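You operate a simulated robot arm through the tools that you are given. There is no shell and no other tool. Be economical: measure what you need, move in short steps, check, and stop when the job is done.

Carry out the task below with a simulated robot arm. There is one attempt and no reset: what you move stays moved.

## Task
Tape the square leaves sheet onto the yellow tile with both pink tabs.
Fine: lay it square in the middle and press it on.

Only the result counts: the job must be done as asked and must still hold three seconds after the hand-in. Knocking over, shifting, dropping, spilling or breaking anything else fails it. Flat cloth is picked up by pressing the open fingertips on it (5 to 10 N) and closing them slowly along it; thin cloth reads only 2 to 8 mm in the jaws.

## Robot
A 6-joint arm with a two-finger parallel gripper, fixed in place. Base frame: the origin is at the foot of the arm, x ahead of it, y to its left, z up; the work surface is at about z = 4. Units: mm, degrees, N and s.
With the tool pointing down near the work surface it reaches from about 140 to 580 mm from the base axis. Its first joint turns from -66.0 to 66.0 degrees. Payload 2.1 kg.
Tool frame: the origin (TCP) lies between the finger pads and is the grasp point; the fingertips stand 30 mm ahead of it; z points along the fingers, y is the line along which they close. Largest opening 94 mm; finger width 28, thickness 10; the body of the gripper, 50 by 96 mm, starts 55 mm behind the TCP.
Orientation is that of the tool frame in the base frame, as a unit quaternion [w, x, y, z]. With the fingers straight down and closing along the base's y, the tool's x points along the base's -x, its y along +y and its z along -z.

## Interface
- The arm moves only by the tool move_arm. Its argument "series" is a list of rows, each a list of 6 numbers: the shift along the tool's x, y, z in mm, then the turn, a rotation vector about the tool's x, y, z in degrees. In form: [[x, y, z, wx, wy, wz], ...]. A call has 1 to 8 rows; each row shifts and turns the commanded pose from where the row before left it, along the tool's axes as they then stand. "jaw" is the gripper command, from -1 (shut) to 1 (fully open), values between in proportion, set as the call begins (left out, the last holds). Each row takes 0.2 s and may step no farther than 50 mm and 8.6 degrees from the row before; otherwise, or with a gripper value out of range, the whole call is refused. Where a pose cannot be reached the arm comes as near as it can. A force on the tool above 70 N (or 10 N above the force at the start of the call, whichever is more), or a blocked arm, ends the call early, and 0.2 s more pass. Each finger travels about 72 mm/s and halts on what it meets, pressing with about 25 N; the grip force reading is that of the motor and also rises with nothing between the fingers. The clock runs only during rows and for 0.2 s after the last one: add rows that do not move to give the fingers time. It gives the time, the measured TCP pose, the force on the tool (base axes), the opening and the grip force at its end, in the units of the frame above (readings bear some noise), with the torque about the TCP (base axes, N m) and any sound that the robot's microphone picked up.
- Cameras (640 x 400 px; columns grow to the right, rows downward): "scene" is fixed at [54.4, -367.7, 492.1]; the picture's right is [0.80, -0.61, 0.00], its down [-0.29, -0.38, -0.88] and it looks along [0.53, 0.70, -0.48] (base axes); focal length 294 px, centre (320, 200). "wrist" rides on the gripper at [76, 14, -102] in the tool frame; the picture's right is [-0.18, 0.98, 0.00], its down [-0.75, -0.14, -0.64] and it looks along [-0.63, -0.12, 0.77] (tool axes); focal length 243 px, centre (320, 200). There is no depth. A picture from a camera that has moved, and an enlarged one, comes with that camera's place and axes in the base frame and with its lens.
- grab_frame(camera): a new picture of that camera. No time passes.
- inspect(camera, box): a new picture of the part [left, top, right, bottom] of that camera's present view, enlarged. No time passes.
- sign_off(): hands the job in; it is judged then, once.

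Work in short steps. Places have to be worked out from the pictures, the camera data and where the tool is seen: move nearer, look again, correct. Check each grasp and each placing, and mend what went wrong. You have 120 turns and 64 pictures in all, those below and enlarged ones among them. Open the gripper and draw the arm clear of the work before you hand the job in, unless the task says otherwise; then end with one line.

The tools are called after "Emit:" as a command line: name --pt "numbers of a row" for each row, then --argument value for the rest, lists and objects as JSON in quotes. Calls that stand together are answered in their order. move_arm: Moves the arm, as the interface text tells. Its arguments: {"type":"object","properties":{"series":{"type":"array","items":{"type":"array","items":{"type":"number"}}},"jaw":{"type":"number"}},"required":["series"]} The other tools are called the same way: grab_frame (camera) takes a picture; inspect (camera, box) takes an enlarged picture of a part of a camera's view; sign_off () hands the job in.

At the start:

```text
clock: 0.0
eef_pos: [301.1, 137.3, 319.6]
orientation: [0.0, 0.0, 1.0, 0.0]
contact_force: [-0.3, -1.0, 1.0]
ft_torque: [0.01, -0.01, 0.02]
opening: 93.9
grasp_force: 0.1
```

scene: 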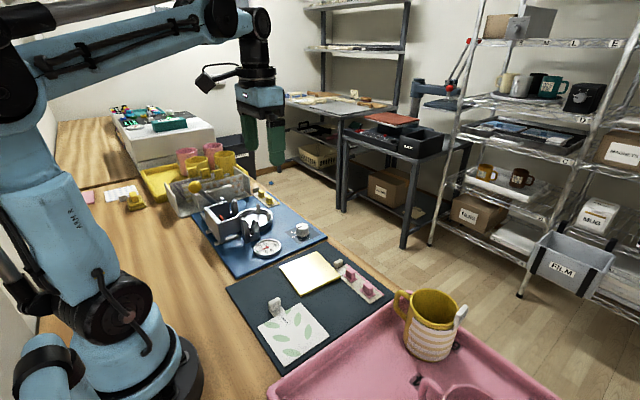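
wrist: 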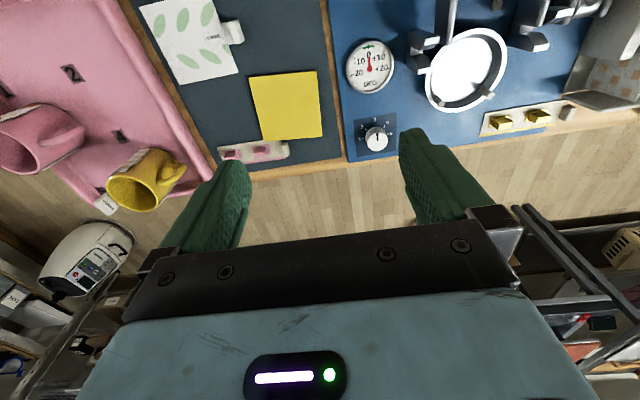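

I'll look closely at the mat with the sheet, tile and tabs first.

Emit:
inspect --camera "scene" --box '[220, 240, 400, 370]'

Emit:
inspect --camera "wrist" --box '[120, 0, 350, 170]'

```text
3.08 times, centred on (310, 305) of scene
camera zoom: at [54.4, -367.7, 492.1], right [0.8, -0.61, 0.0], down [-0.29, -0.38, -0.88], along [0.53, 0.7, -0.48], focal length 904 px, centre (351, -123)
```

zoom: 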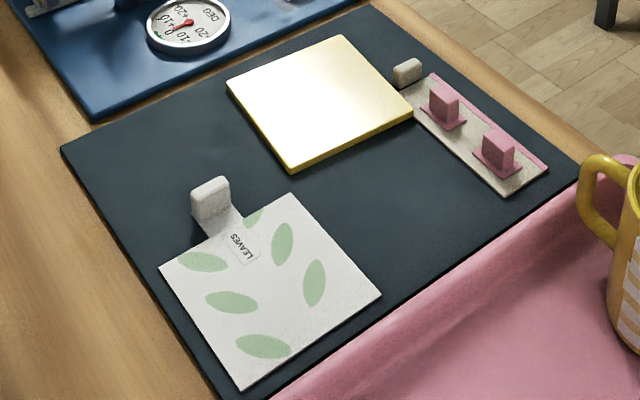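

```text
2.35 times, centred on (235, 85) of wrist
camera zoom: at [225.5, 150.9, 422.3], right [0.18, 0.98, 0.0], down [0.75, -0.14, 0.64], along [0.63, -0.12, -0.77], focal length 571 px, centre (520, 471)
```

zoom: 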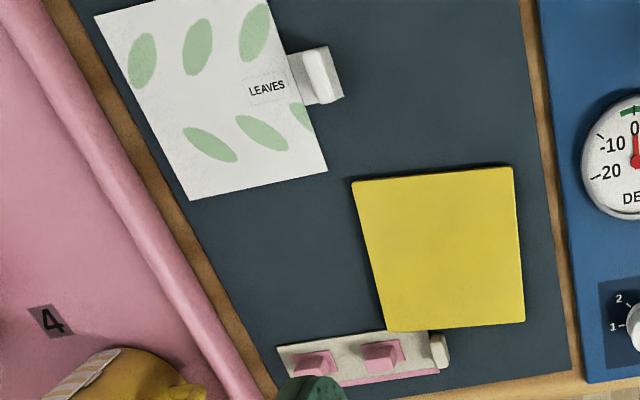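

The sheet (about 98 mm) is near (242,-39), with its lug near (241,28). The tile (about 105 mm, yaw about -6°) is near (357,71), and the tabs are near (417,0) and (417,-58). I'll move over the mat for a closer look.

Emit:
move_arm --pt "-7 -34 25 0 0 0" --pt "-7 -34 25 0 0 0" --pt "-7 -34 25 0 0 0" --pt "-8 -35 25 0 0 0" --pt "0 0 0 0 0 0" --jaw 1

Emit:
grab_frame --camera "wrist"

```text
clock: 1.2
eef_pos: [328.7, 0.2, 220.1]
orientation: [0.0, 0.001, 1.0, 0.0]
contact_force: [0.5, 0.9, 0.3]
ft_torque: [-0.02, 0.01, 0.0]
opening: 93.7
grasp_force: 0.0
```

```text
59 pictures are left
camera wrist: at [253.4, 14.2, 321.9], right [0.18, 0.98, 0.0], down [0.75, -0.14, 0.64], along [0.63, -0.12, -0.77], focal length 243 px, centre (320, 200)
```

wrist: 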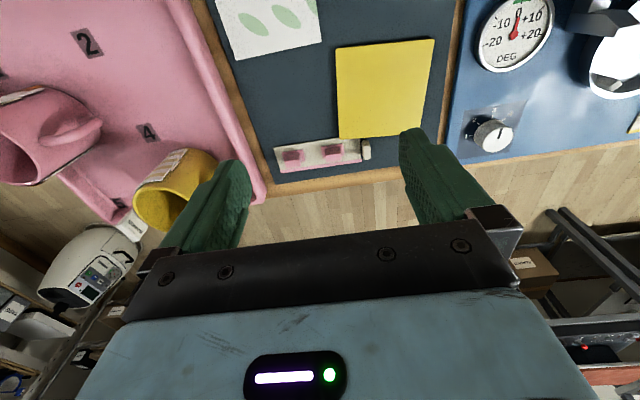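

This view shows the tile and tabs well, so I'll enlarge it.

Emit:
inspect --camera "wrist" --box '[210, 0, 450, 190]'

```text
2.11 times, centred on (330, 95) of wrist
camera zoom: at [253.4, 14.2, 321.9], right [0.18, 0.98, 0.0], down [0.75, -0.14, 0.64], along [0.63, -0.12, -0.77], focal length 511 px, centre (299, 421)
```

zoom: 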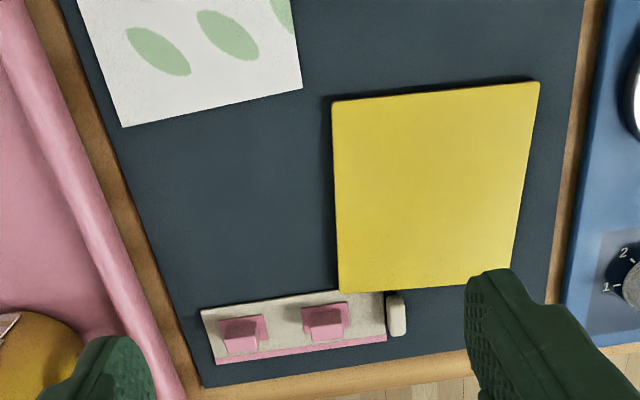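

Refined estimate: tile centre about (358,70.5), yaw about -5.8°. I'll go lower to get a close view of the tabs.

Emit:
move_arm --pt "-7 -10 30 0 0 0" --pt "-7 -10 30 0 0 0" --pt "-7 -10 30 0 0 0" --pt "0 0 0 0 0 0"

Emit:
inspect --camera "wrist" --box '[220, 60, 420, 260]'

```text
clock: 2.2
eef_pos: [350.9, -31.1, 130.7]
orientation: [0.001, 0.001, 1.0, 0.0]
contact_force: [-0.8, 0.2, -0.5]
ft_torque: [0.02, 0.01, 0.01]
opening: 94.1
grasp_force: 0.0
```

```text
2.00 times, centred on (320, 160) of wrist
camera zoom: at [275.3, -16.0, 232.7], right [0.18, 0.98, 0.0], down [0.75, -0.14, 0.64], along [0.63, -0.12, -0.77], focal length 485 px, centre (320, 280)
```

zoom: 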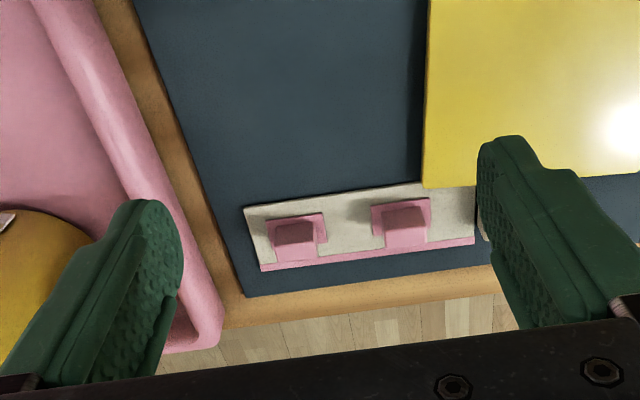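

I'll enlarge the two tabs further.

Emit:
inspect --camera "wrist" --box '[290, 145, 380, 201]'

Emit:
inspect --camera "scene" --box '[325, 255, 405, 305]'

```text
7.11 times, centred on (335, 173) of wrist
camera zoom: at [275.3, -16.0, 232.7], right [0.18, 0.98, 0.0], down [0.75, -0.14, 0.64], along [0.63, -0.12, -0.77], focal length 1725 px, centre (213, 392)
```

zoom: 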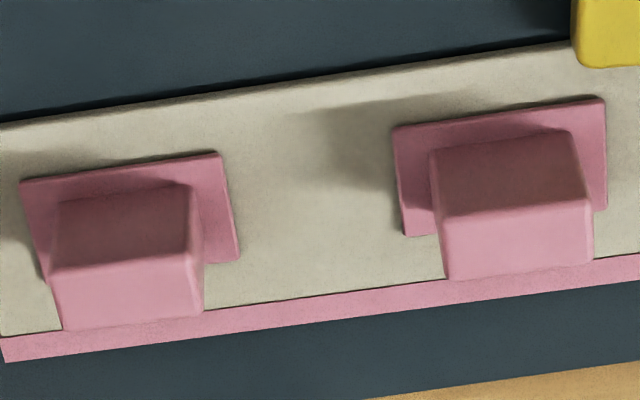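

```text
8.00 times, centred on (365, 280) of scene
camera zoom: at [54.4, -367.7, 492.1], right [0.8, -0.61, 0.0], down [-0.29, -0.38, -0.88], along [0.53, 0.7, -0.48], focal length 2351 px, centre (-40, -440)
```

zoom: 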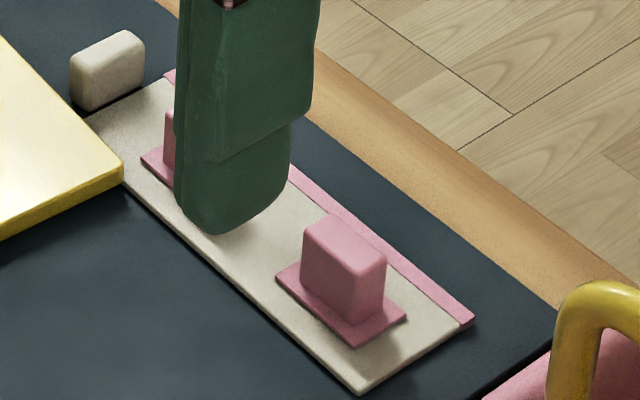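

Tabs: each base is about 31 (y) × 20 (x) mm, with a block about 20 × 11 × 18 mm, centred near (424,1) and (424,-56). Next I'll measure the sheet and its lug from above.

Emit:
move_arm --pt "34 4 -7 0 0 0" --pt "33 4 -7 0 0 0" --pt "33 4 -6 0 0 0" --pt "0 0 0 0 0 0"

Emit:
inspect --camera "wrist" --box '[180, 0, 440, 165]'

Emit:
inspect --camera "scene" --box '[240, 240, 350, 310]'

```text
clock: 3.2
eef_pos: [250.9, -18.1, 149.9]
orientation: [-0.001, 0.0, 1.0, 0.0]
contact_force: [-0.5, -0.5, 0.6]
ft_torque: [-0.01, -0.01, 0.01]
opening: 93.8
grasp_force: 0.0
```

```text
2.42 times, centred on (310, 82) of wrist
camera zoom: at [175.4, -4.6, 251.8], right [0.18, 0.98, 0.0], down [0.75, -0.14, 0.64], along [0.63, -0.12, -0.77], focal length 588 px, centre (344, 485)
```

zoom: 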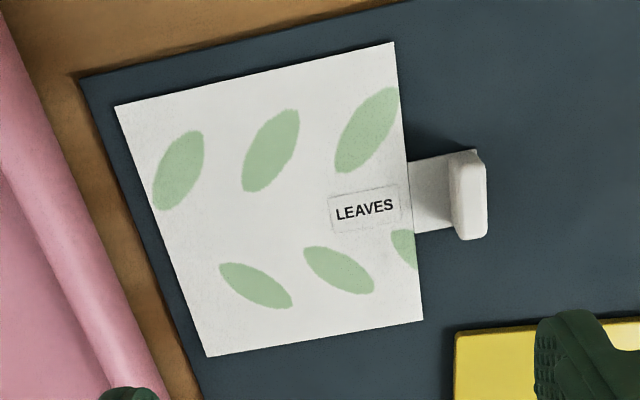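

```text
5.71 times, centred on (295, 275) of scene
camera zoom: at [54.4, -367.7, 492.1], right [0.8, -0.61, 0.0], down [-0.29, -0.38, -0.88], along [0.53, 0.7, -0.48], focal length 1679 px, centre (463, -229)
```

zoom: 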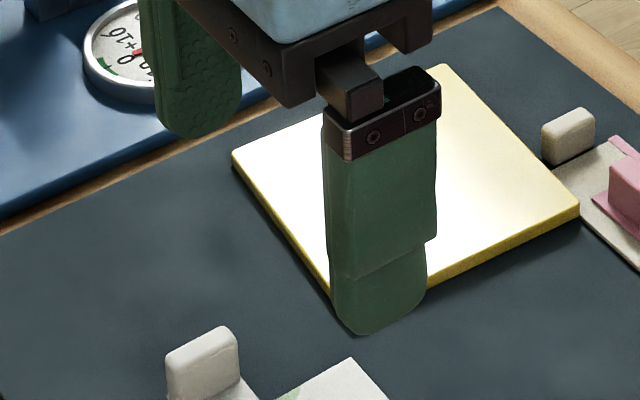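

Sheet: about 99.4 mm square, yaw about 0, centre about (240.6,-40.3), lug near (240,30). Margin to the tile is about 3 mm per side. I'll go above the lug with the jaws partly open and check alignment.

Emit:
move_arm --pt "3 16 25 0 0 0" --pt "3 16 25 0 0 0" --pt "4 16 28 0 0 0" --pt "0 0 0 0 0 0" --jaw -0.2

Emit:
grab_frame --camera "wrist"

Emit:
inspect --camera "scene" --box '[220, 250, 340, 340]'

```text
clock: 4.2
eef_pos: [239.7, 30.5, 73.8]
orientation: [0.0, 0.0, 1.0, -0.001]
contact_force: [-0.1, -0.4, 0.5]
ft_torque: [-0.02, 0.01, 0.01]
opening: 37.6
grasp_force: 0.1
```

```text
52 pictures are left
camera wrist: at [164.8, 43.9, 174.2], right [0.18, 0.98, 0.0], down [0.75, -0.14, 0.64], along [0.63, -0.12, -0.77], focal length 243 px, centre (320, 200)
```

wrist: 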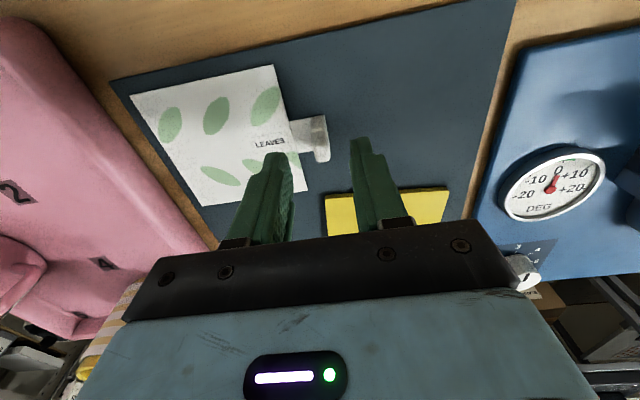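

```text
4.44 times, centred on (280, 295) of scene
camera zoom: at [54.4, -367.7, 492.1], right [0.8, -0.61, 0.0], down [-0.29, -0.38, -0.88], along [0.53, 0.7, -0.48], focal length 1306 px, centre (498, -222)
```

zoom: 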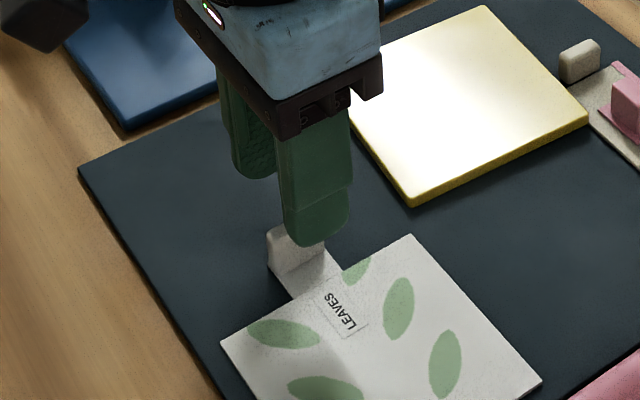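

The lug sits between the fingers in y. I'll descend to tip height about 12 mm and close.

Emit:
move_arm --pt "0 0 15 0 0 0" --pt "0 0 16 0 0 0" --pt "0 0 0 0 0 0"

Emit:
inspect --camera "wrist" --box '[200, 60, 420, 200]'

Emit:
inspect --camera "scene" --box '[240, 270, 320, 320]'

```text
clock: 5.0
eef_pos: [241.1, 30.1, 41.0]
orientation: [0.0, 0.0, 1.0, 0.0]
contact_force: [-0.3, 0.7, 0.4]
ft_torque: [-0.02, 0.02, 0.01]
opening: 37.6
grasp_force: 0.1
```

```text
2.86 times, centred on (310, 130) of wrist
camera zoom: at [165.5, 44.3, 143.4], right [0.18, 0.98, 0.0], down [0.75, -0.14, 0.64], along [0.63, -0.12, -0.77], focal length 693 px, centre (349, 400)
```

zoom: 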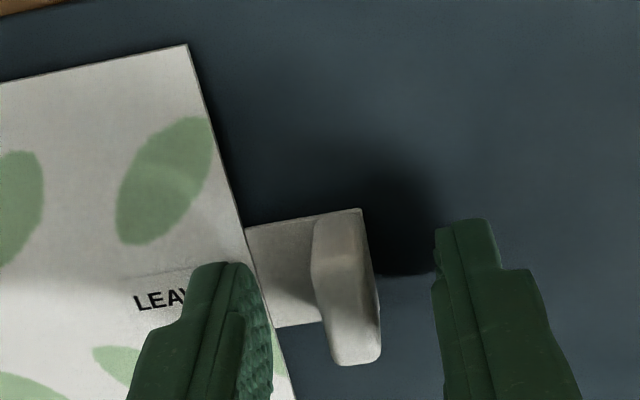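

```text
8.00 times, centred on (280, 295) of scene
camera zoom: at [54.4, -367.7, 492.1], right [0.8, -0.61, 0.0], down [-0.29, -0.38, -0.88], along [0.53, 0.7, -0.48], focal length 2351 px, centre (640, -560)
```

zoom: 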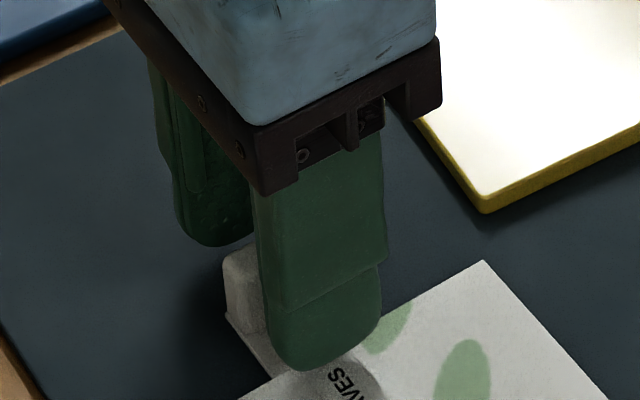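

The lug is well between the pads, so I'll close.

Emit:
move_arm --pt "0 0 0 0 0 0" --pt "0 0 0 0 0 0" --pt "0 0 0 0 0 0" --jaw -1

Emit:
move_arm --pt "0 0 -10 0 0 0" --pt "0 0 -15 0 0 0" --pt "0 0 -20 0 0 0" --pt "0 0 0 0 0 0"

Emit:
grab_frame --camera "scene"

Emit:
grab_frame --camera "wrist"

```text
clock: 5.8
eef_pos: [241.2, 30.2, 40.3]
orientation: [0.0, 0.001, 1.0, 0.0]
contact_force: [-0.4, 0.0, 0.7]
ft_torque: [-0.01, 0.0, 0.01]
opening: 9.1
grasp_force: 24.7
```

```text
clock: 6.8
eef_pos: [240.6, 30.0, 86.4]
orientation: [0.0, 0.0, 1.0, 0.0]
contact_force: [-0.4, -1.0, 1.5]
ft_torque: [0.02, 0.01, 0.0]
opening: 9.1
grasp_force: 25.1
```

```text
48 pictures are left
```

scene: 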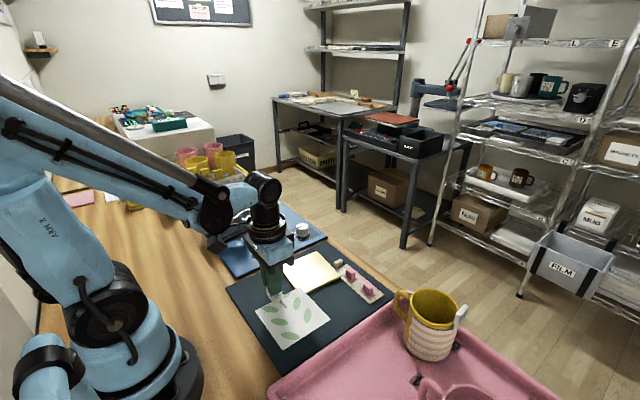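

```text
47 pictures are left
camera wrist: at [165.3, 44.0, 188.9], right [0.18, 0.98, 0.0], down [0.75, -0.14, 0.64], along [0.63, -0.12, -0.77], focal length 243 px, centre (320, 200)
```

wrist: 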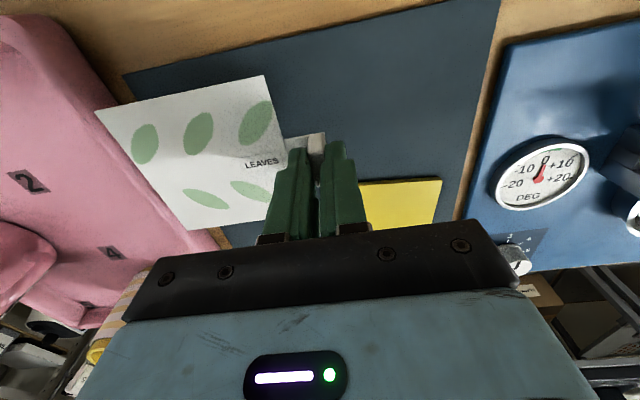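

The sheet lifts flat and level, with its centre about 70.3 mm from the TCP toward -y. I'll carry it up, over the tile, and turn it 5.8°.

Emit:
move_arm --pt "0 0 -24 0 0 0" --pt "-31 27.5 0 0 0 0" --pt "-31 27.5 0 0 0 0" --pt "-31 27.5 0 0 0 0" --pt "-31.4 27.8 0 0 0 0" --pt "0 0 0 0 0 5.8" --pt "0 0 0 0 0 0"

Emit:
grab_frame --camera "wrist"

Emit:
inspect --camera "scene" --box '[230, 200, 400, 320]'

```text
clock: 8.4
eef_pos: [365.9, 140.1, 110.6]
orientation: [0.0, 0.052, 0.999, 0.0]
contact_force: [-1.3, -0.1, -0.6]
ft_torque: [0.05, -0.01, 0.0]
opening: 9.1
grasp_force: 25.1
```

```text
46 pictures are left
camera wrist: at [292.0, 161.3, 212.6], right [0.28, 0.96, 0.0], down [0.74, -0.22, 0.64], along [0.62, -0.18, -0.77], focal length 243 px, centre (320, 200)
```

wrist: 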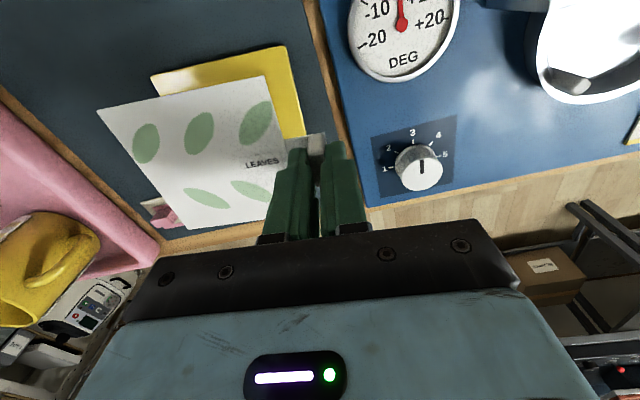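

```text
3.33 times, centred on (315, 260) of scene
camera zoom: at [54.4, -367.7, 492.1], right [0.8, -0.61, 0.0], down [-0.29, -0.38, -0.88], along [0.53, 0.7, -0.48], focal length 979 px, centre (337, 0)
```

zoom: 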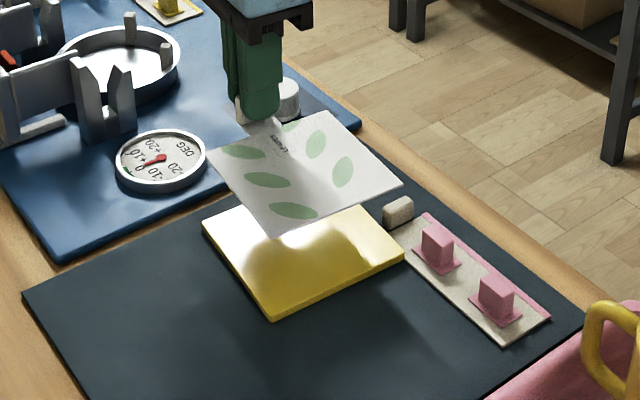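

Aligned so far. I'll lower to about 10 mm above the tile and check the margins.

Emit:
move_arm --pt "0 0 25 0 0 0" --pt "0 0 27 0 0 0" --pt "0 0 0 0 0 0"

Emit:
inspect --camera "wrist" --box '[80, 40, 340, 240]'

Emit:
inspect --camera "scene" --box '[270, 230, 360, 300]'

```text
clock: 9.2
eef_pos: [365.6, 139.9, 58.3]
orientation: [-0.001, 0.051, 0.999, 0.0]
contact_force: [-0.5, -0.3, -0.5]
ft_torque: [0.03, 0.04, -0.01]
opening: 9.0
grasp_force: 25.3
```

```text
2.00 times, centred on (210, 140) of wrist
camera zoom: at [292.0, 161.2, 160.2], right [0.28, 0.96, 0.0], down [0.74, -0.22, 0.64], along [0.62, -0.18, -0.77], focal length 485 px, centre (540, 320)
```

zoom: 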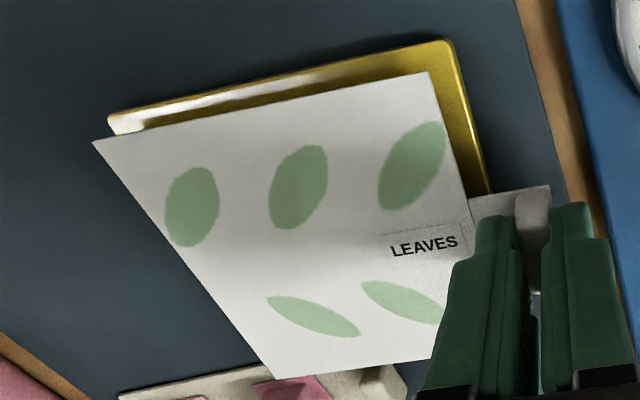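

```text
5.71 times, centred on (315, 265) of scene
camera zoom: at [54.4, -367.7, 492.1], right [0.8, -0.61, 0.0], down [-0.29, -0.38, -0.88], along [0.53, 0.7, -0.48], focal length 1679 px, centre (349, -171)
```

zoom: 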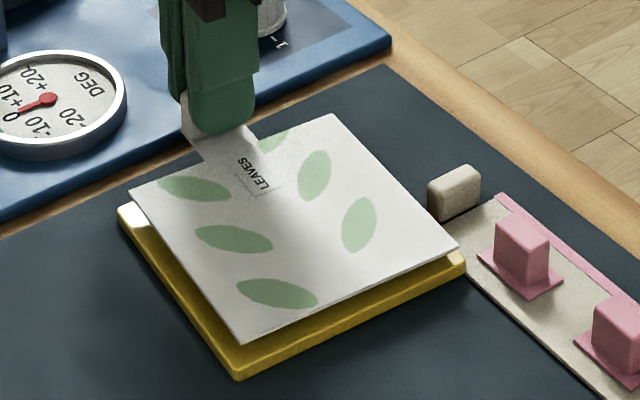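

Numbers agree to about 1 mm. I'll lower close to contact and recheck the margins before releasing.

Emit:
move_arm --pt "0 0 6 0 0 0" --pt "0 0 4 0 0 0" --pt "0 0 0 0 0 0"

Emit:
inspect --camera "wrist" --box '[80, 40, 340, 240]'

Emit:
inspect --camera "scene" --box '[270, 230, 360, 300]'

```text
clock: 10.0
eef_pos: [365.2, 139.7, 48.2]
orientation: [0.0, 0.05, 0.999, 0.0]
contact_force: [0.8, 1.1, 3.8]
ft_torque: [-0.12, 0.01, 0.01]
opening: 8.8
grasp_force: 25.1
```

```text
2.00 times, centred on (210, 140) of wrist
camera zoom: at [292.1, 161.4, 150.4], right [0.28, 0.96, 0.0], down [0.74, -0.22, 0.64], along [0.62, -0.18, -0.77], focal length 485 px, centre (540, 320)
```

zoom: 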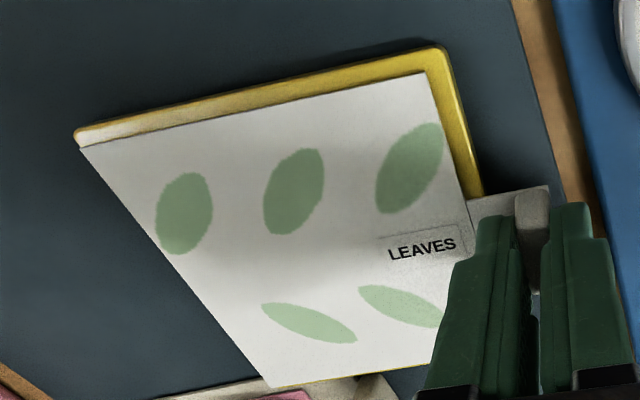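

```text
5.71 times, centred on (315, 265) of scene
camera zoom: at [54.4, -367.7, 492.1], right [0.8, -0.61, 0.0], down [-0.29, -0.38, -0.88], along [0.53, 0.7, -0.48], focal length 1679 px, centre (349, -171)
```

zoom: 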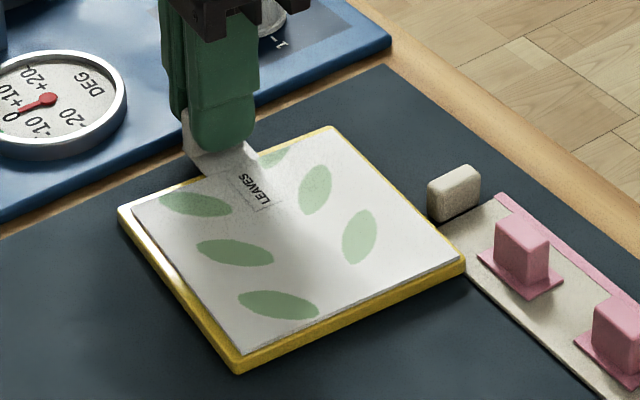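

Contact is at TCP z≈48. The -x margin reads about 4 mm and the +y margin about 5.5 mm, so I'll lift slightly, shift (-1,+1.7) mm, and lower again.

Emit:
move_arm --pt "0 0 -3 0 0 0" --pt "1.1 1.7 0 0 0 0" --pt "0 0 3.5 0 0 0" --pt "0 0 0 0 0 0"

Emit:
inspect --camera "wrist" --box '[100, 50, 330, 230]'

Emit:
inspect --camera "scene" --box '[285, 245, 345, 300]'

```text
clock: 11.0
eef_pos: [365.6, 141.9, 47.5]
orientation: [-0.001, 0.051, 0.999, -0.001]
contact_force: [1.9, -0.1, 11.0]
ft_torque: [-0.18, 0.01, 0.01]
opening: 9.0
grasp_force: 25.1
```

```text
2.22 times, centred on (215, 140) of wrist
camera zoom: at [291.1, 163.6, 149.8], right [0.28, 0.96, 0.0], down [0.74, -0.22, 0.64], along [0.62, -0.18, -0.77], focal length 539 px, centre (553, 333)
```

zoom: 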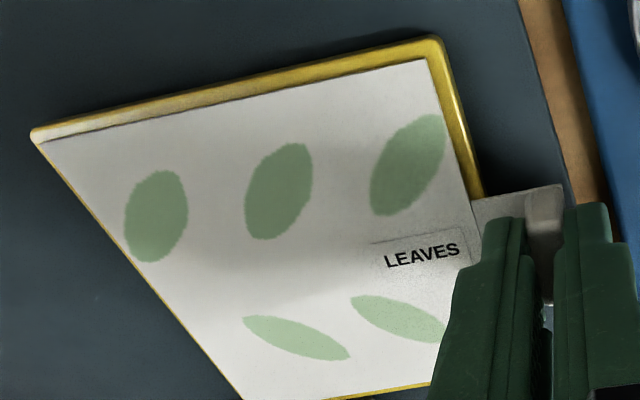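

```text
7.27 times, centred on (315, 272) of scene
camera zoom: at [54.4, -367.7, 492.1], right [0.8, -0.61, 0.0], down [-0.29, -0.38, -0.88], along [0.53, 0.7, -0.48], focal length 2137 px, centre (356, -327)
```

zoom: 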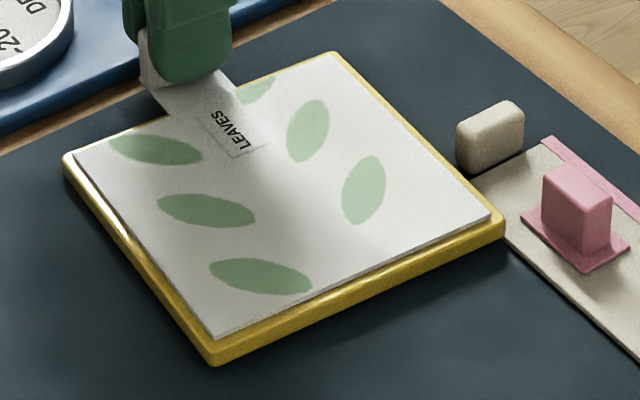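

Margins now look about 3 mm all round, with the sheet seated (11 N). I'll release by opening modestly, then check.

Emit:
move_arm --pt "0 0 -0.5 0 0 0" --pt "0 0 0 0 0 0"

Emit:
move_arm --pt "0 0 0 0 0 0" --pt "0 0 0 0 0 0" --jaw -0.55

Emit:
move_arm --pt "0 0 -20 0 0 0" --pt "0 0 -40 0 0 0" --pt "0 0 -40 0 0 0" --pt "0 0 0 0 0 0"

Emit:
inspect --camera "scene" --box '[275, 235, 355, 300]'

Emit:
inspect --camera "wrist" --box '[100, 20, 360, 220]'

```text
clock: 11.6
eef_pos: [364.8, 141.9, 49.0]
orientation: [0.0, 0.051, 0.999, 0.0]
contact_force: [0.8, -1.2, 3.0]
ft_torque: [-0.2, 0.0, 0.01]
opening: 8.8
grasp_force: 25.2
```

```text
clock: 12.2
eef_pos: [364.0, 142.3, 48.5]
orientation: [0.0, 0.051, 0.999, 0.0]
contact_force: [0.0, -0.2, 0.0]
ft_torque: [-0.02, -0.04, -0.01]
opening: 21.3
grasp_force: 0.0
```

```text
clock: 13.2
eef_pos: [364.6, 141.5, 149.2]
orientation: [0.0, 0.05, 0.999, -0.001]
contact_force: [0.4, 0.1, 0.5]
ft_torque: [-0.02, -0.03, -0.03]
opening: 21.3
grasp_force: 0.2
```

```text
6.15 times, centred on (315, 268) of scene
camera zoom: at [54.4, -367.7, 492.1], right [0.8, -0.61, 0.0], down [-0.29, -0.38, -0.88], along [0.53, 0.7, -0.48], focal length 1808 px, centre (351, -215)
```

zoom: 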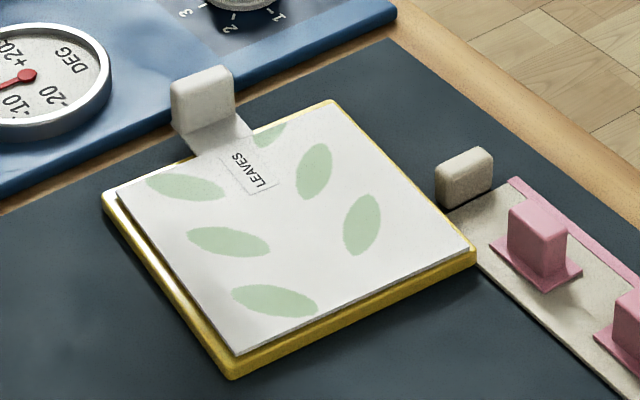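

```text
2.00 times, centred on (230, 120) of wrist
camera zoom: at [291.2, 163.9, 251.3], right [0.28, 0.96, 0.0], down [0.74, -0.22, 0.64], along [0.62, -0.18, -0.77], focal length 485 px, centre (500, 360)
```

zoom: 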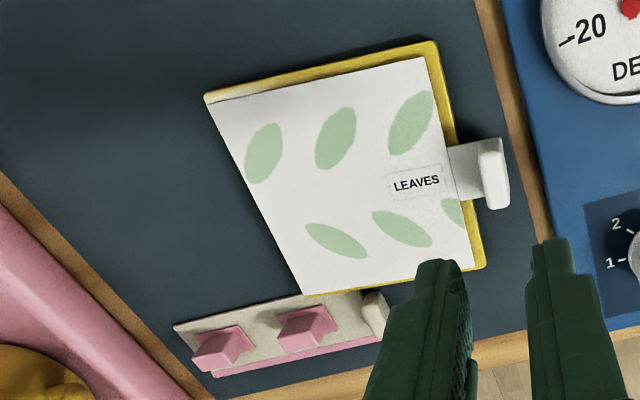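

After release the sheet has settled about 3.5 mm too far toward -y (+y margin about 6 mm, -y about 0), likely a small tilt relaxing. I'll regrasp the lug as it lies, lift slightly, and correct.

Emit:
move_arm --pt "-1.7 -2.4 30 0 0 0" --pt "0 0 40 0 0 0" --pt "0 0 29 0 0 0" --pt "0 0 0 0 0 0"

Emit:
move_arm --pt "0 0 0 0 0 0" --pt "0 0 0 0 0 0" --jaw -1

Emit:
inspect --camera "wrist" --box '[100, 50, 330, 230]'

```text
clock: 14.2
eef_pos: [365.7, 139.9, 49.5]
orientation: [0.0, 0.05, 0.999, 0.0]
contact_force: [-0.6, -0.4, -0.7]
ft_torque: [-0.03, -0.01, -0.03]
opening: 21.2
grasp_force: 0.0
```

```text
clock: 14.8
eef_pos: [366.0, 140.1, 50.2]
orientation: [-0.001, 0.051, 0.999, 0.0]
contact_force: [0.0, -0.1, -0.6]
ft_torque: [-0.01, 0.02, 0.01]
opening: 9.1
grasp_force: 25.1
```

```text
2.22 times, centred on (215, 140) of wrist
camera zoom: at [292.5, 161.3, 151.8], right [0.28, 0.96, 0.0], down [0.74, -0.22, 0.64], along [0.62, -0.18, -0.77], focal length 539 px, centre (553, 333)
```

zoom: 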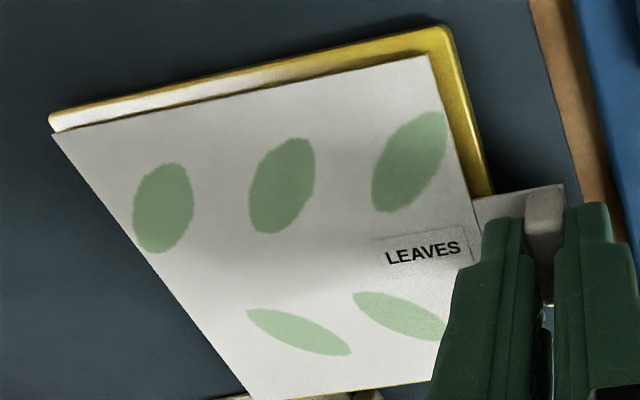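

Gripped without disturbing it. Lift 3 mm, shift about (-1,+3.2) mm, lower to the same height.

Emit:
move_arm --pt "0 0 -3 0 0 0" --pt "1.3 3.1 0 0 0 0" --pt "0 0 0 0 0 0" --pt "0 0 2 0 0 0" --pt "0 0 0 0 0 0"

Emit:
inspect --camera "wrist" --box '[100, 50, 330, 230]'

```text
clock: 16.0
eef_pos: [364.1, 142.6, 49.7]
orientation: [0.0, 0.051, 0.999, 0.0]
contact_force: [-0.2, -0.3, 0.6]
ft_torque: [0.01, 0.0, 0.01]
opening: 9.3
grasp_force: 25.4
```

```text
2.22 times, centred on (215, 140) of wrist
camera zoom: at [291.5, 164.1, 152.3], right [0.28, 0.96, 0.0], down [0.74, -0.22, 0.64], along [0.62, -0.18, -0.77], focal length 539 px, centre (553, 333)
```

zoom: 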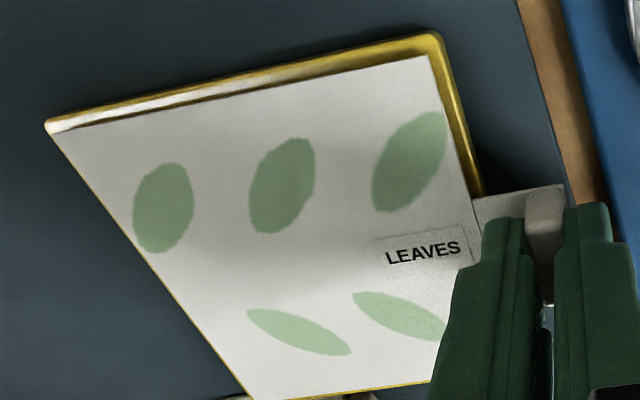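

Margins look better. Lower 1 mm and release.

Emit:
move_arm --pt "0 0 1 0 0 0" --pt "0 0 0 0 0 0"

Emit:
move_arm --pt "0 0 0 0 0 0" --pt "0 0 0 0 0 0" --jaw -0.55

Emit:
move_arm --pt "0 0 -20 0 0 0" --pt "0 0 -40 0 0 0" --pt "0 0 -40 0 0 0" --pt "0 0 0 0 0 0"

Emit:
inspect --camera "scene" --box '[275, 235, 355, 300]'

Emit:
inspect --camera "wrist" --box '[180, 30, 360, 180]'

```text
clock: 16.6
eef_pos: [365.8, 142.6, 48.1]
orientation: [0.0, 0.051, 0.999, 0.0]
contact_force: [0.5, -0.2, -0.2]
ft_torque: [-0.05, -0.01, -0.01]
opening: 9.3
grasp_force: 25.1
```

```text
clock: 17.2
eef_pos: [365.0, 142.8, 49.2]
orientation: [0.0, 0.051, 0.999, 0.0]
contact_force: [-0.1, 0.4, 0.4]
ft_torque: [0.01, -0.02, -0.03]
opening: 21.1
grasp_force: 0.0
```

```text
clock: 18.2
eef_pos: [364.0, 143.0, 149.4]
orientation: [-0.001, 0.051, 0.999, 0.0]
contact_force: [0.8, -0.2, 0.0]
ft_torque: [0.0, 0.0, 0.01]
opening: 21.0
grasp_force: 0.0
```

```text
6.15 times, centred on (315, 268) of scene
camera zoom: at [54.4, -367.7, 492.1], right [0.8, -0.61, 0.0], down [-0.29, -0.38, -0.88], along [0.53, 0.7, -0.48], focal length 1808 px, centre (351, -215)
```

zoom: 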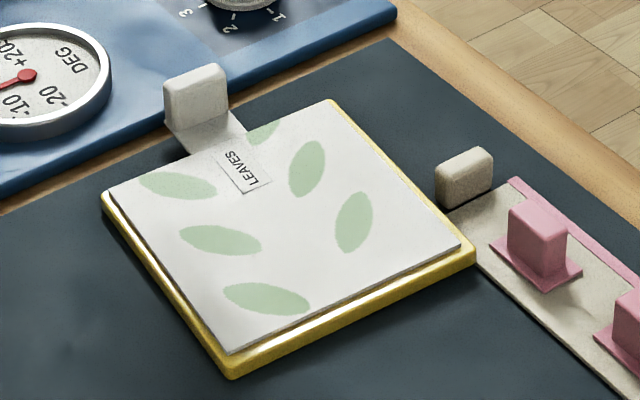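

```text
2.67 times, centred on (270, 105) of wrist
camera zoom: at [290.4, 164.3, 251.3], right [0.28, 0.96, 0.0], down [0.74, -0.22, 0.64], along [0.62, -0.18, -0.77], focal length 647 px, centre (453, 453)
```

zoom: 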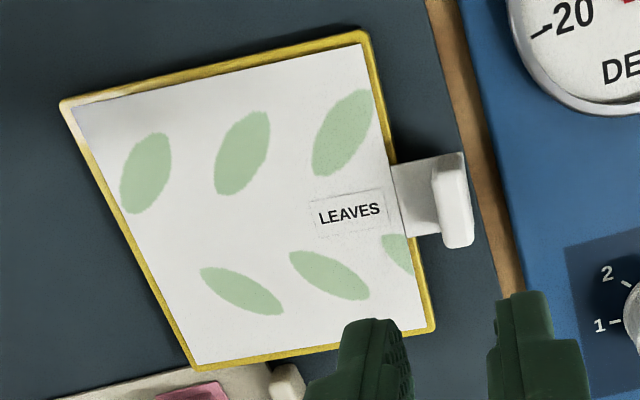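

The sheet now lies square with margins of about 2–3.5 mm on all sides. I'll go above the nearer tab (424,1), turn to its yaw (about -1°), open to about 36 mm and look.

Emit:
move_arm --pt "-15 -35 0 0 0 -4.8" --pt "-15 -35 0 0 0 0" --pt "-16 -35 20 0 0 0" --pt "-16 -36 30 0 0 0" --pt "0 0 25 0 0 0" --pt "0 0 0 0 0 0" --jaw -0.23

Emit:
grab_frame --camera "wrist"

Emit:
inspect --camera "scene" --box '[310, 220, 400, 310]'

```text
clock: 19.6
eef_pos: [421.3, -0.3, 74.0]
orientation: [0.001, 0.008, 1.0, 0.0]
contact_force: [-0.4, -0.1, 0.2]
ft_torque: [0.02, 0.04, -0.01]
opening: 36.2
grasp_force: 0.0
```

```text
32 pictures are left
camera wrist: at [346.3, 13.9, 176.5], right [0.2, 0.98, 0.0], down [0.75, -0.15, 0.64], along [0.63, -0.13, -0.77], focal length 243 px, centre (320, 200)
```

wrist: 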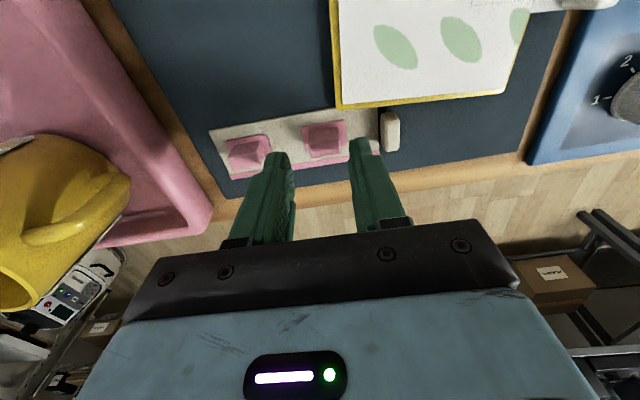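

```text
4.44 times, centred on (355, 265) of scene
camera zoom: at [54.4, -367.7, 492.1], right [0.8, -0.61, 0.0], down [-0.29, -0.38, -0.88], along [0.53, 0.7, -0.48], focal length 1306 px, centre (164, -89)
```

zoom: 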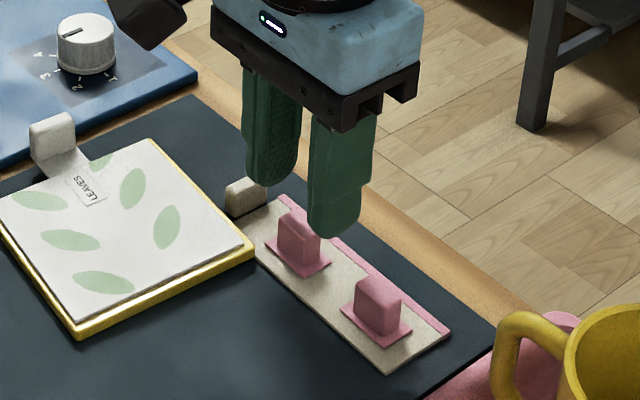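

The block is between the fingers; I'll shift +1.7 mm in y, descend partway and inspect.

Emit:
move_arm --pt "-1.5 1.7 10 0 0 0" --pt "0 0 10 0 0 0" --pt "0 0 0 0 0 0"

Emit:
inspect --camera "wrist" --box '[240, 80, 400, 200]'

Emit:
inspect --camera "scene" --box '[340, 240, 400, 290]'

```text
clock: 20.4
eef_pos: [422.2, 1.9, 54.7]
orientation: [0.0, 0.008, 1.0, 0.0]
contact_force: [-0.3, -0.5, 0.2]
ft_torque: [-0.02, 0.0, 0.01]
opening: 36.4
grasp_force: 0.1
```

```text
3.33 times, centred on (320, 140) of wrist
camera zoom: at [347.6, 16.4, 156.8], right [0.2, 0.98, 0.0], down [0.75, -0.15, 0.64], along [0.63, -0.13, -0.77], focal length 809 px, centre (320, 400)
```

zoom: 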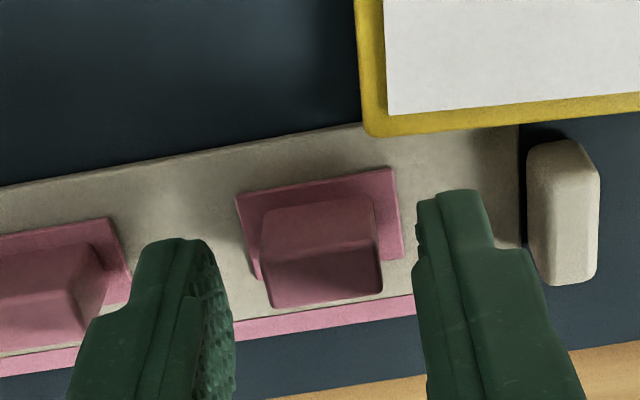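

```text
8.00 times, centred on (370, 265) of scene
camera zoom: at [54.4, -367.7, 492.1], right [0.8, -0.61, 0.0], down [-0.29, -0.38, -0.88], along [0.53, 0.7, -0.48], focal length 2351 px, centre (-80, -320)
```

zoom: 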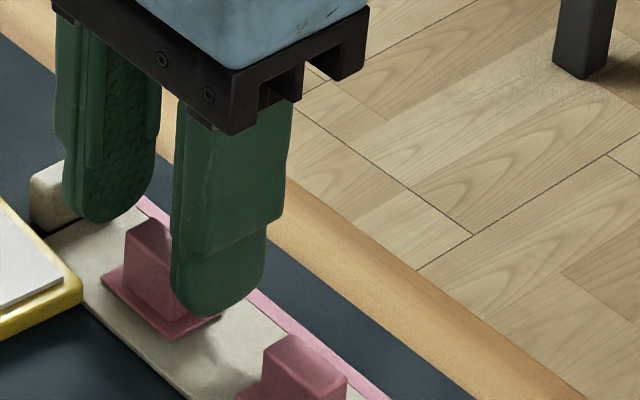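

Block centre is about (424.5,1.5). Descend to tip height about 12.5 mm and close.

Emit:
move_arm --pt "-1.5 0 6 0 0 0" --pt "0 0 6 0 0 0" --pt "0 0 0 0 0 0"

Emit:
move_arm --pt "0 0 0 0 0 0" --pt "0 0 0 0 0 0" --jaw -1

Emit:
move_arm --pt "0 0 -2 0 0 0" --pt "0 0 -4 0 0 0" --pt "0 0 0 0 0 0"

Emit:
inspect --camera "wrist" --box '[240, 80, 400, 200]'

```text
clock: 21.2
eef_pos: [424.3, 1.9, 42.8]
orientation: [-0.001, 0.009, 1.0, 0.0]
contact_force: [0.6, 0.7, -0.4]
ft_torque: [0.0, -0.02, 0.0]
opening: 36.2
grasp_force: 0.0
```

```text
clock: 21.8
eef_pos: [423.8, 1.7, 42.8]
orientation: [0.0, 0.008, 1.0, 0.0]
contact_force: [-0.4, -0.1, -0.2]
ft_torque: [0.01, 0.01, 0.03]
opening: 19.6
grasp_force: 24.6
```

```text
clock: 22.6
eef_pos: [423.3, 0.9, 48.2]
orientation: [0.0, 0.009, 1.0, -0.001]
contact_force: [-0.3, 0.6, 0.2]
ft_torque: [-0.02, -0.01, 0.02]
opening: 19.6
grasp_force: 25.4
```

```text
3.33 times, centred on (320, 140) of wrist
camera zoom: at [349.3, 16.4, 150.7], right [0.2, 0.98, 0.0], down [0.75, -0.15, 0.64], along [0.63, -0.13, -0.77], focal length 809 px, centre (320, 400)
```

zoom: 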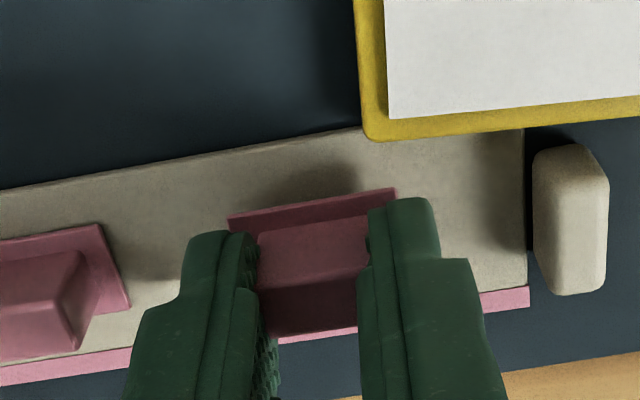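

The tab came off the liner cleanly. I'll carry it over the sheet's +x edge (target about (404,79)) and turn 4.8°.

Emit:
move_arm --pt "0 0 -30 0 0 0" --pt "10.4 38.8 0 0 0 0" --pt "10.5 38.9 0 0 0 0" --pt "0 0 0 0 0 4.8" --pt "0 0 15 0 0 0" --pt "0 0 0 0 0 0"

Emit:
inspect --camera "wrist" --box '[200, 60, 440, 220]'

Emit:
inspect --camera "scene" --box '[285, 225, 385, 295]'

```text
clock: 24.0
eef_pos: [405.5, 80.4, 62.6]
orientation: [0.0, 0.05, 0.999, 0.0]
contact_force: [1.1, -0.2, -0.7]
ft_torque: [-0.01, 0.01, 0.03]
opening: 19.4
grasp_force: 24.8
```

```text
2.50 times, centred on (320, 140) of wrist
camera zoom: at [331.4, 100.7, 165.2], right [0.28, 0.96, 0.0], down [0.74, -0.22, 0.64], along [0.62, -0.18, -0.77], focal length 606 px, centre (320, 350)
```

zoom: 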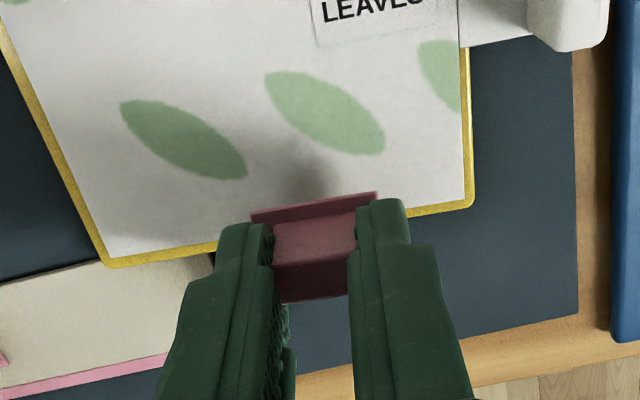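

```text
5.71 times, centred on (335, 260) of scene
camera zoom: at [54.4, -367.7, 492.1], right [0.8, -0.61, 0.0], down [-0.29, -0.38, -0.88], along [0.53, 0.7, -0.48], focal length 1679 px, centre (234, -143)
```

zoom: 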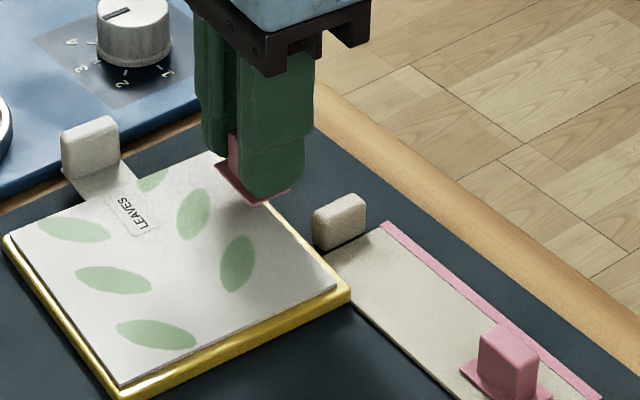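

The tab's outer edge would overhang the tile by about 5 mm. I'll shift 2.3 mm inward and descend to near contact.

Emit:
move_arm --pt "2.3 0 0 0 0 0" --pt "0 0 9 0 0 0" --pt "0 0 2 0 0 0" --pt "0 0 0 0 0 0"

Emit:
inspect --camera "wrist" --box '[200, 60, 440, 220]'

```text
clock: 25.0
eef_pos: [402.1, 79.0, 53.4]
orientation: [0.0, 0.05, 0.999, -0.001]
contact_force: [0.4, 0.7, -0.1]
ft_torque: [-0.01, 0.0, 0.0]
opening: 19.4
grasp_force: 25.0
```

```text
2.50 times, centred on (320, 140) of wrist
camera zoom: at [329.0, 100.6, 154.3], right [0.28, 0.96, 0.0], down [0.74, -0.22, 0.64], along [0.62, -0.18, -0.77], focal length 606 px, centre (320, 350)
```

zoom: 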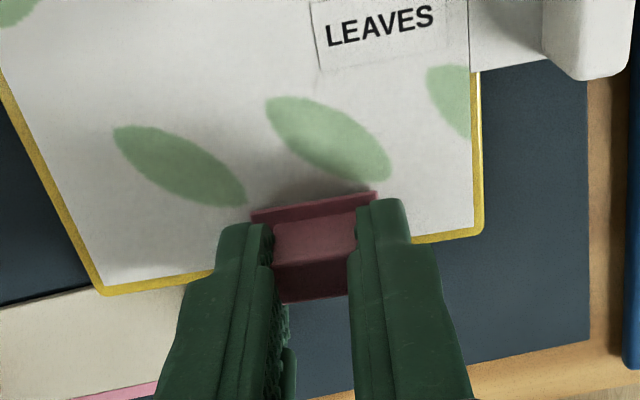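

Tab overhang is now about 2.7 mm, with about 2 mm on the tile and about 15 mm on the sheet. Now press down gently.

Emit:
move_arm --pt "0 0 1.5 0 0 0" --pt "0 0 1 0 0 0" --pt "0 0 0 0 0 0"

Emit:
move_arm --pt "0 0 1 0 0 0" --pt "0 0 0 0 0 0"

```text
clock: 25.8
eef_pos: [402.6, 79.4, 49.1]
orientation: [0.001, 0.05, 0.999, -0.001]
contact_force: [-0.3, -0.5, 7.0]
ft_torque: [-0.11, 0.03, -0.03]
opening: 19.2
grasp_force: 24.6
```

```text
clock: 26.4
eef_pos: [402.1, 80.5, 48.7]
orientation: [0.0, 0.05, 0.999, 0.0]
contact_force: [0.1, 0.7, 13.2]
ft_torque: [-0.12, 0.05, -0.01]
opening: 19.8
grasp_force: 24.7
```

Pressed at 13 N. I'll release and rise to check.

Emit:
move_arm --pt "0 0 0 0 0 0" --pt "0 0 0 0 0 0" --jaw -0.4

Emit:
move_arm --pt "0 0 -20 0 0 0" --pt "0 0 -40 0 0 0" --pt "0 0 -30 0 0 0" --pt "0 0 0 0 0 0"

Emit:
inspect --camera "scene" --box '[275, 225, 375, 300]'

Emit:
inspect --camera "wrist" --box '[200, 0, 440, 180]'

```text
clock: 27.0
eef_pos: [402.2, 79.4, 48.8]
orientation: [0.0, 0.051, 0.999, 0.0]
contact_force: [-0.2, -0.8, 0.2]
ft_torque: [0.0, -0.02, -0.01]
opening: 28.2
grasp_force: 0.1
```

```text
clock: 28.0
eef_pos: [402.6, 80.0, 140.2]
orientation: [0.0, 0.051, 0.999, 0.0]
contact_force: [0.3, 0.9, -0.3]
ft_torque: [0.02, -0.01, 0.03]
opening: 28.2
grasp_force: 0.1
```

```text
5.33 times, centred on (325, 262) of scene
camera zoom: at [54.4, -367.7, 492.1], right [0.8, -0.61, 0.0], down [-0.29, -0.38, -0.88], along [0.53, 0.7, -0.48], focal length 1567 px, centre (293, -133)
```

zoom: 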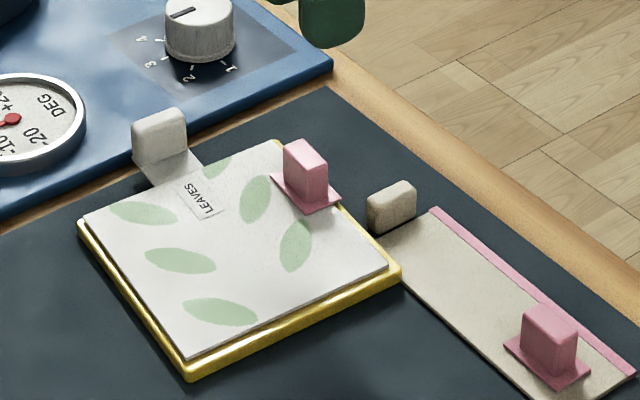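

```text
2.22 times, centred on (320, 90) of wrist
camera zoom: at [329.9, 101.4, 241.6], right [0.28, 0.96, 0.0], down [0.74, -0.22, 0.64], along [0.62, -0.18, -0.77], focal length 539 px, centre (320, 444)
```

zoom: 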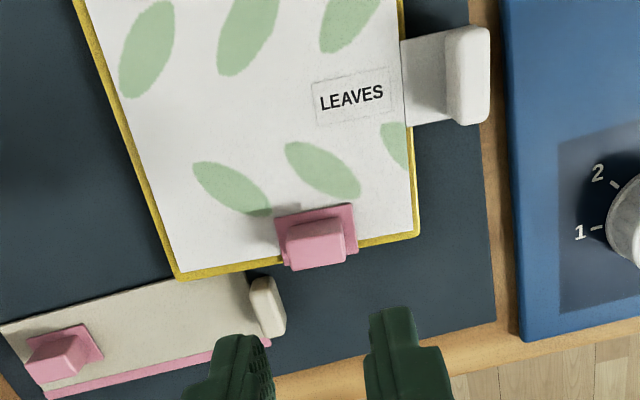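

The first tab is placed across the edge. Now to the second tab near (424,-56).

Emit:
move_arm --pt "-5.5 -34 0 0 0 -5" --pt "-5.5 -34 0 0 0 0" --pt "-6 -34 10 0 0 0" --pt "-6 -34 30 0 0 0" --pt "0 0 30 0 0 0" --pt "0 0 14 0 0 0" --pt "0 0 0 0 0 0" --jaw -0.23

Emit:
inspect --camera "wrist" --box '[240, 80, 400, 200]'

```text
clock: 29.6
eef_pos: [420.6, -55.6, 53.6]
orientation: [0.0, 0.007, 1.0, 0.001]
contact_force: [0.2, -0.2, 0.0]
ft_torque: [-0.03, -0.01, 0.01]
opening: 36.2
grasp_force: 0.0
```

```text
3.33 times, centred on (320, 140) of wrist
camera zoom: at [345.5, -41.9, 156.4], right [0.2, 0.98, 0.0], down [0.75, -0.15, 0.64], along [0.63, -0.13, -0.77], focal length 809 px, centre (320, 400)
```

zoom: 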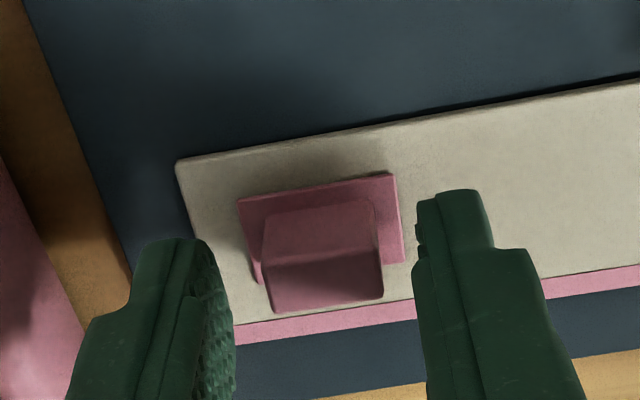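

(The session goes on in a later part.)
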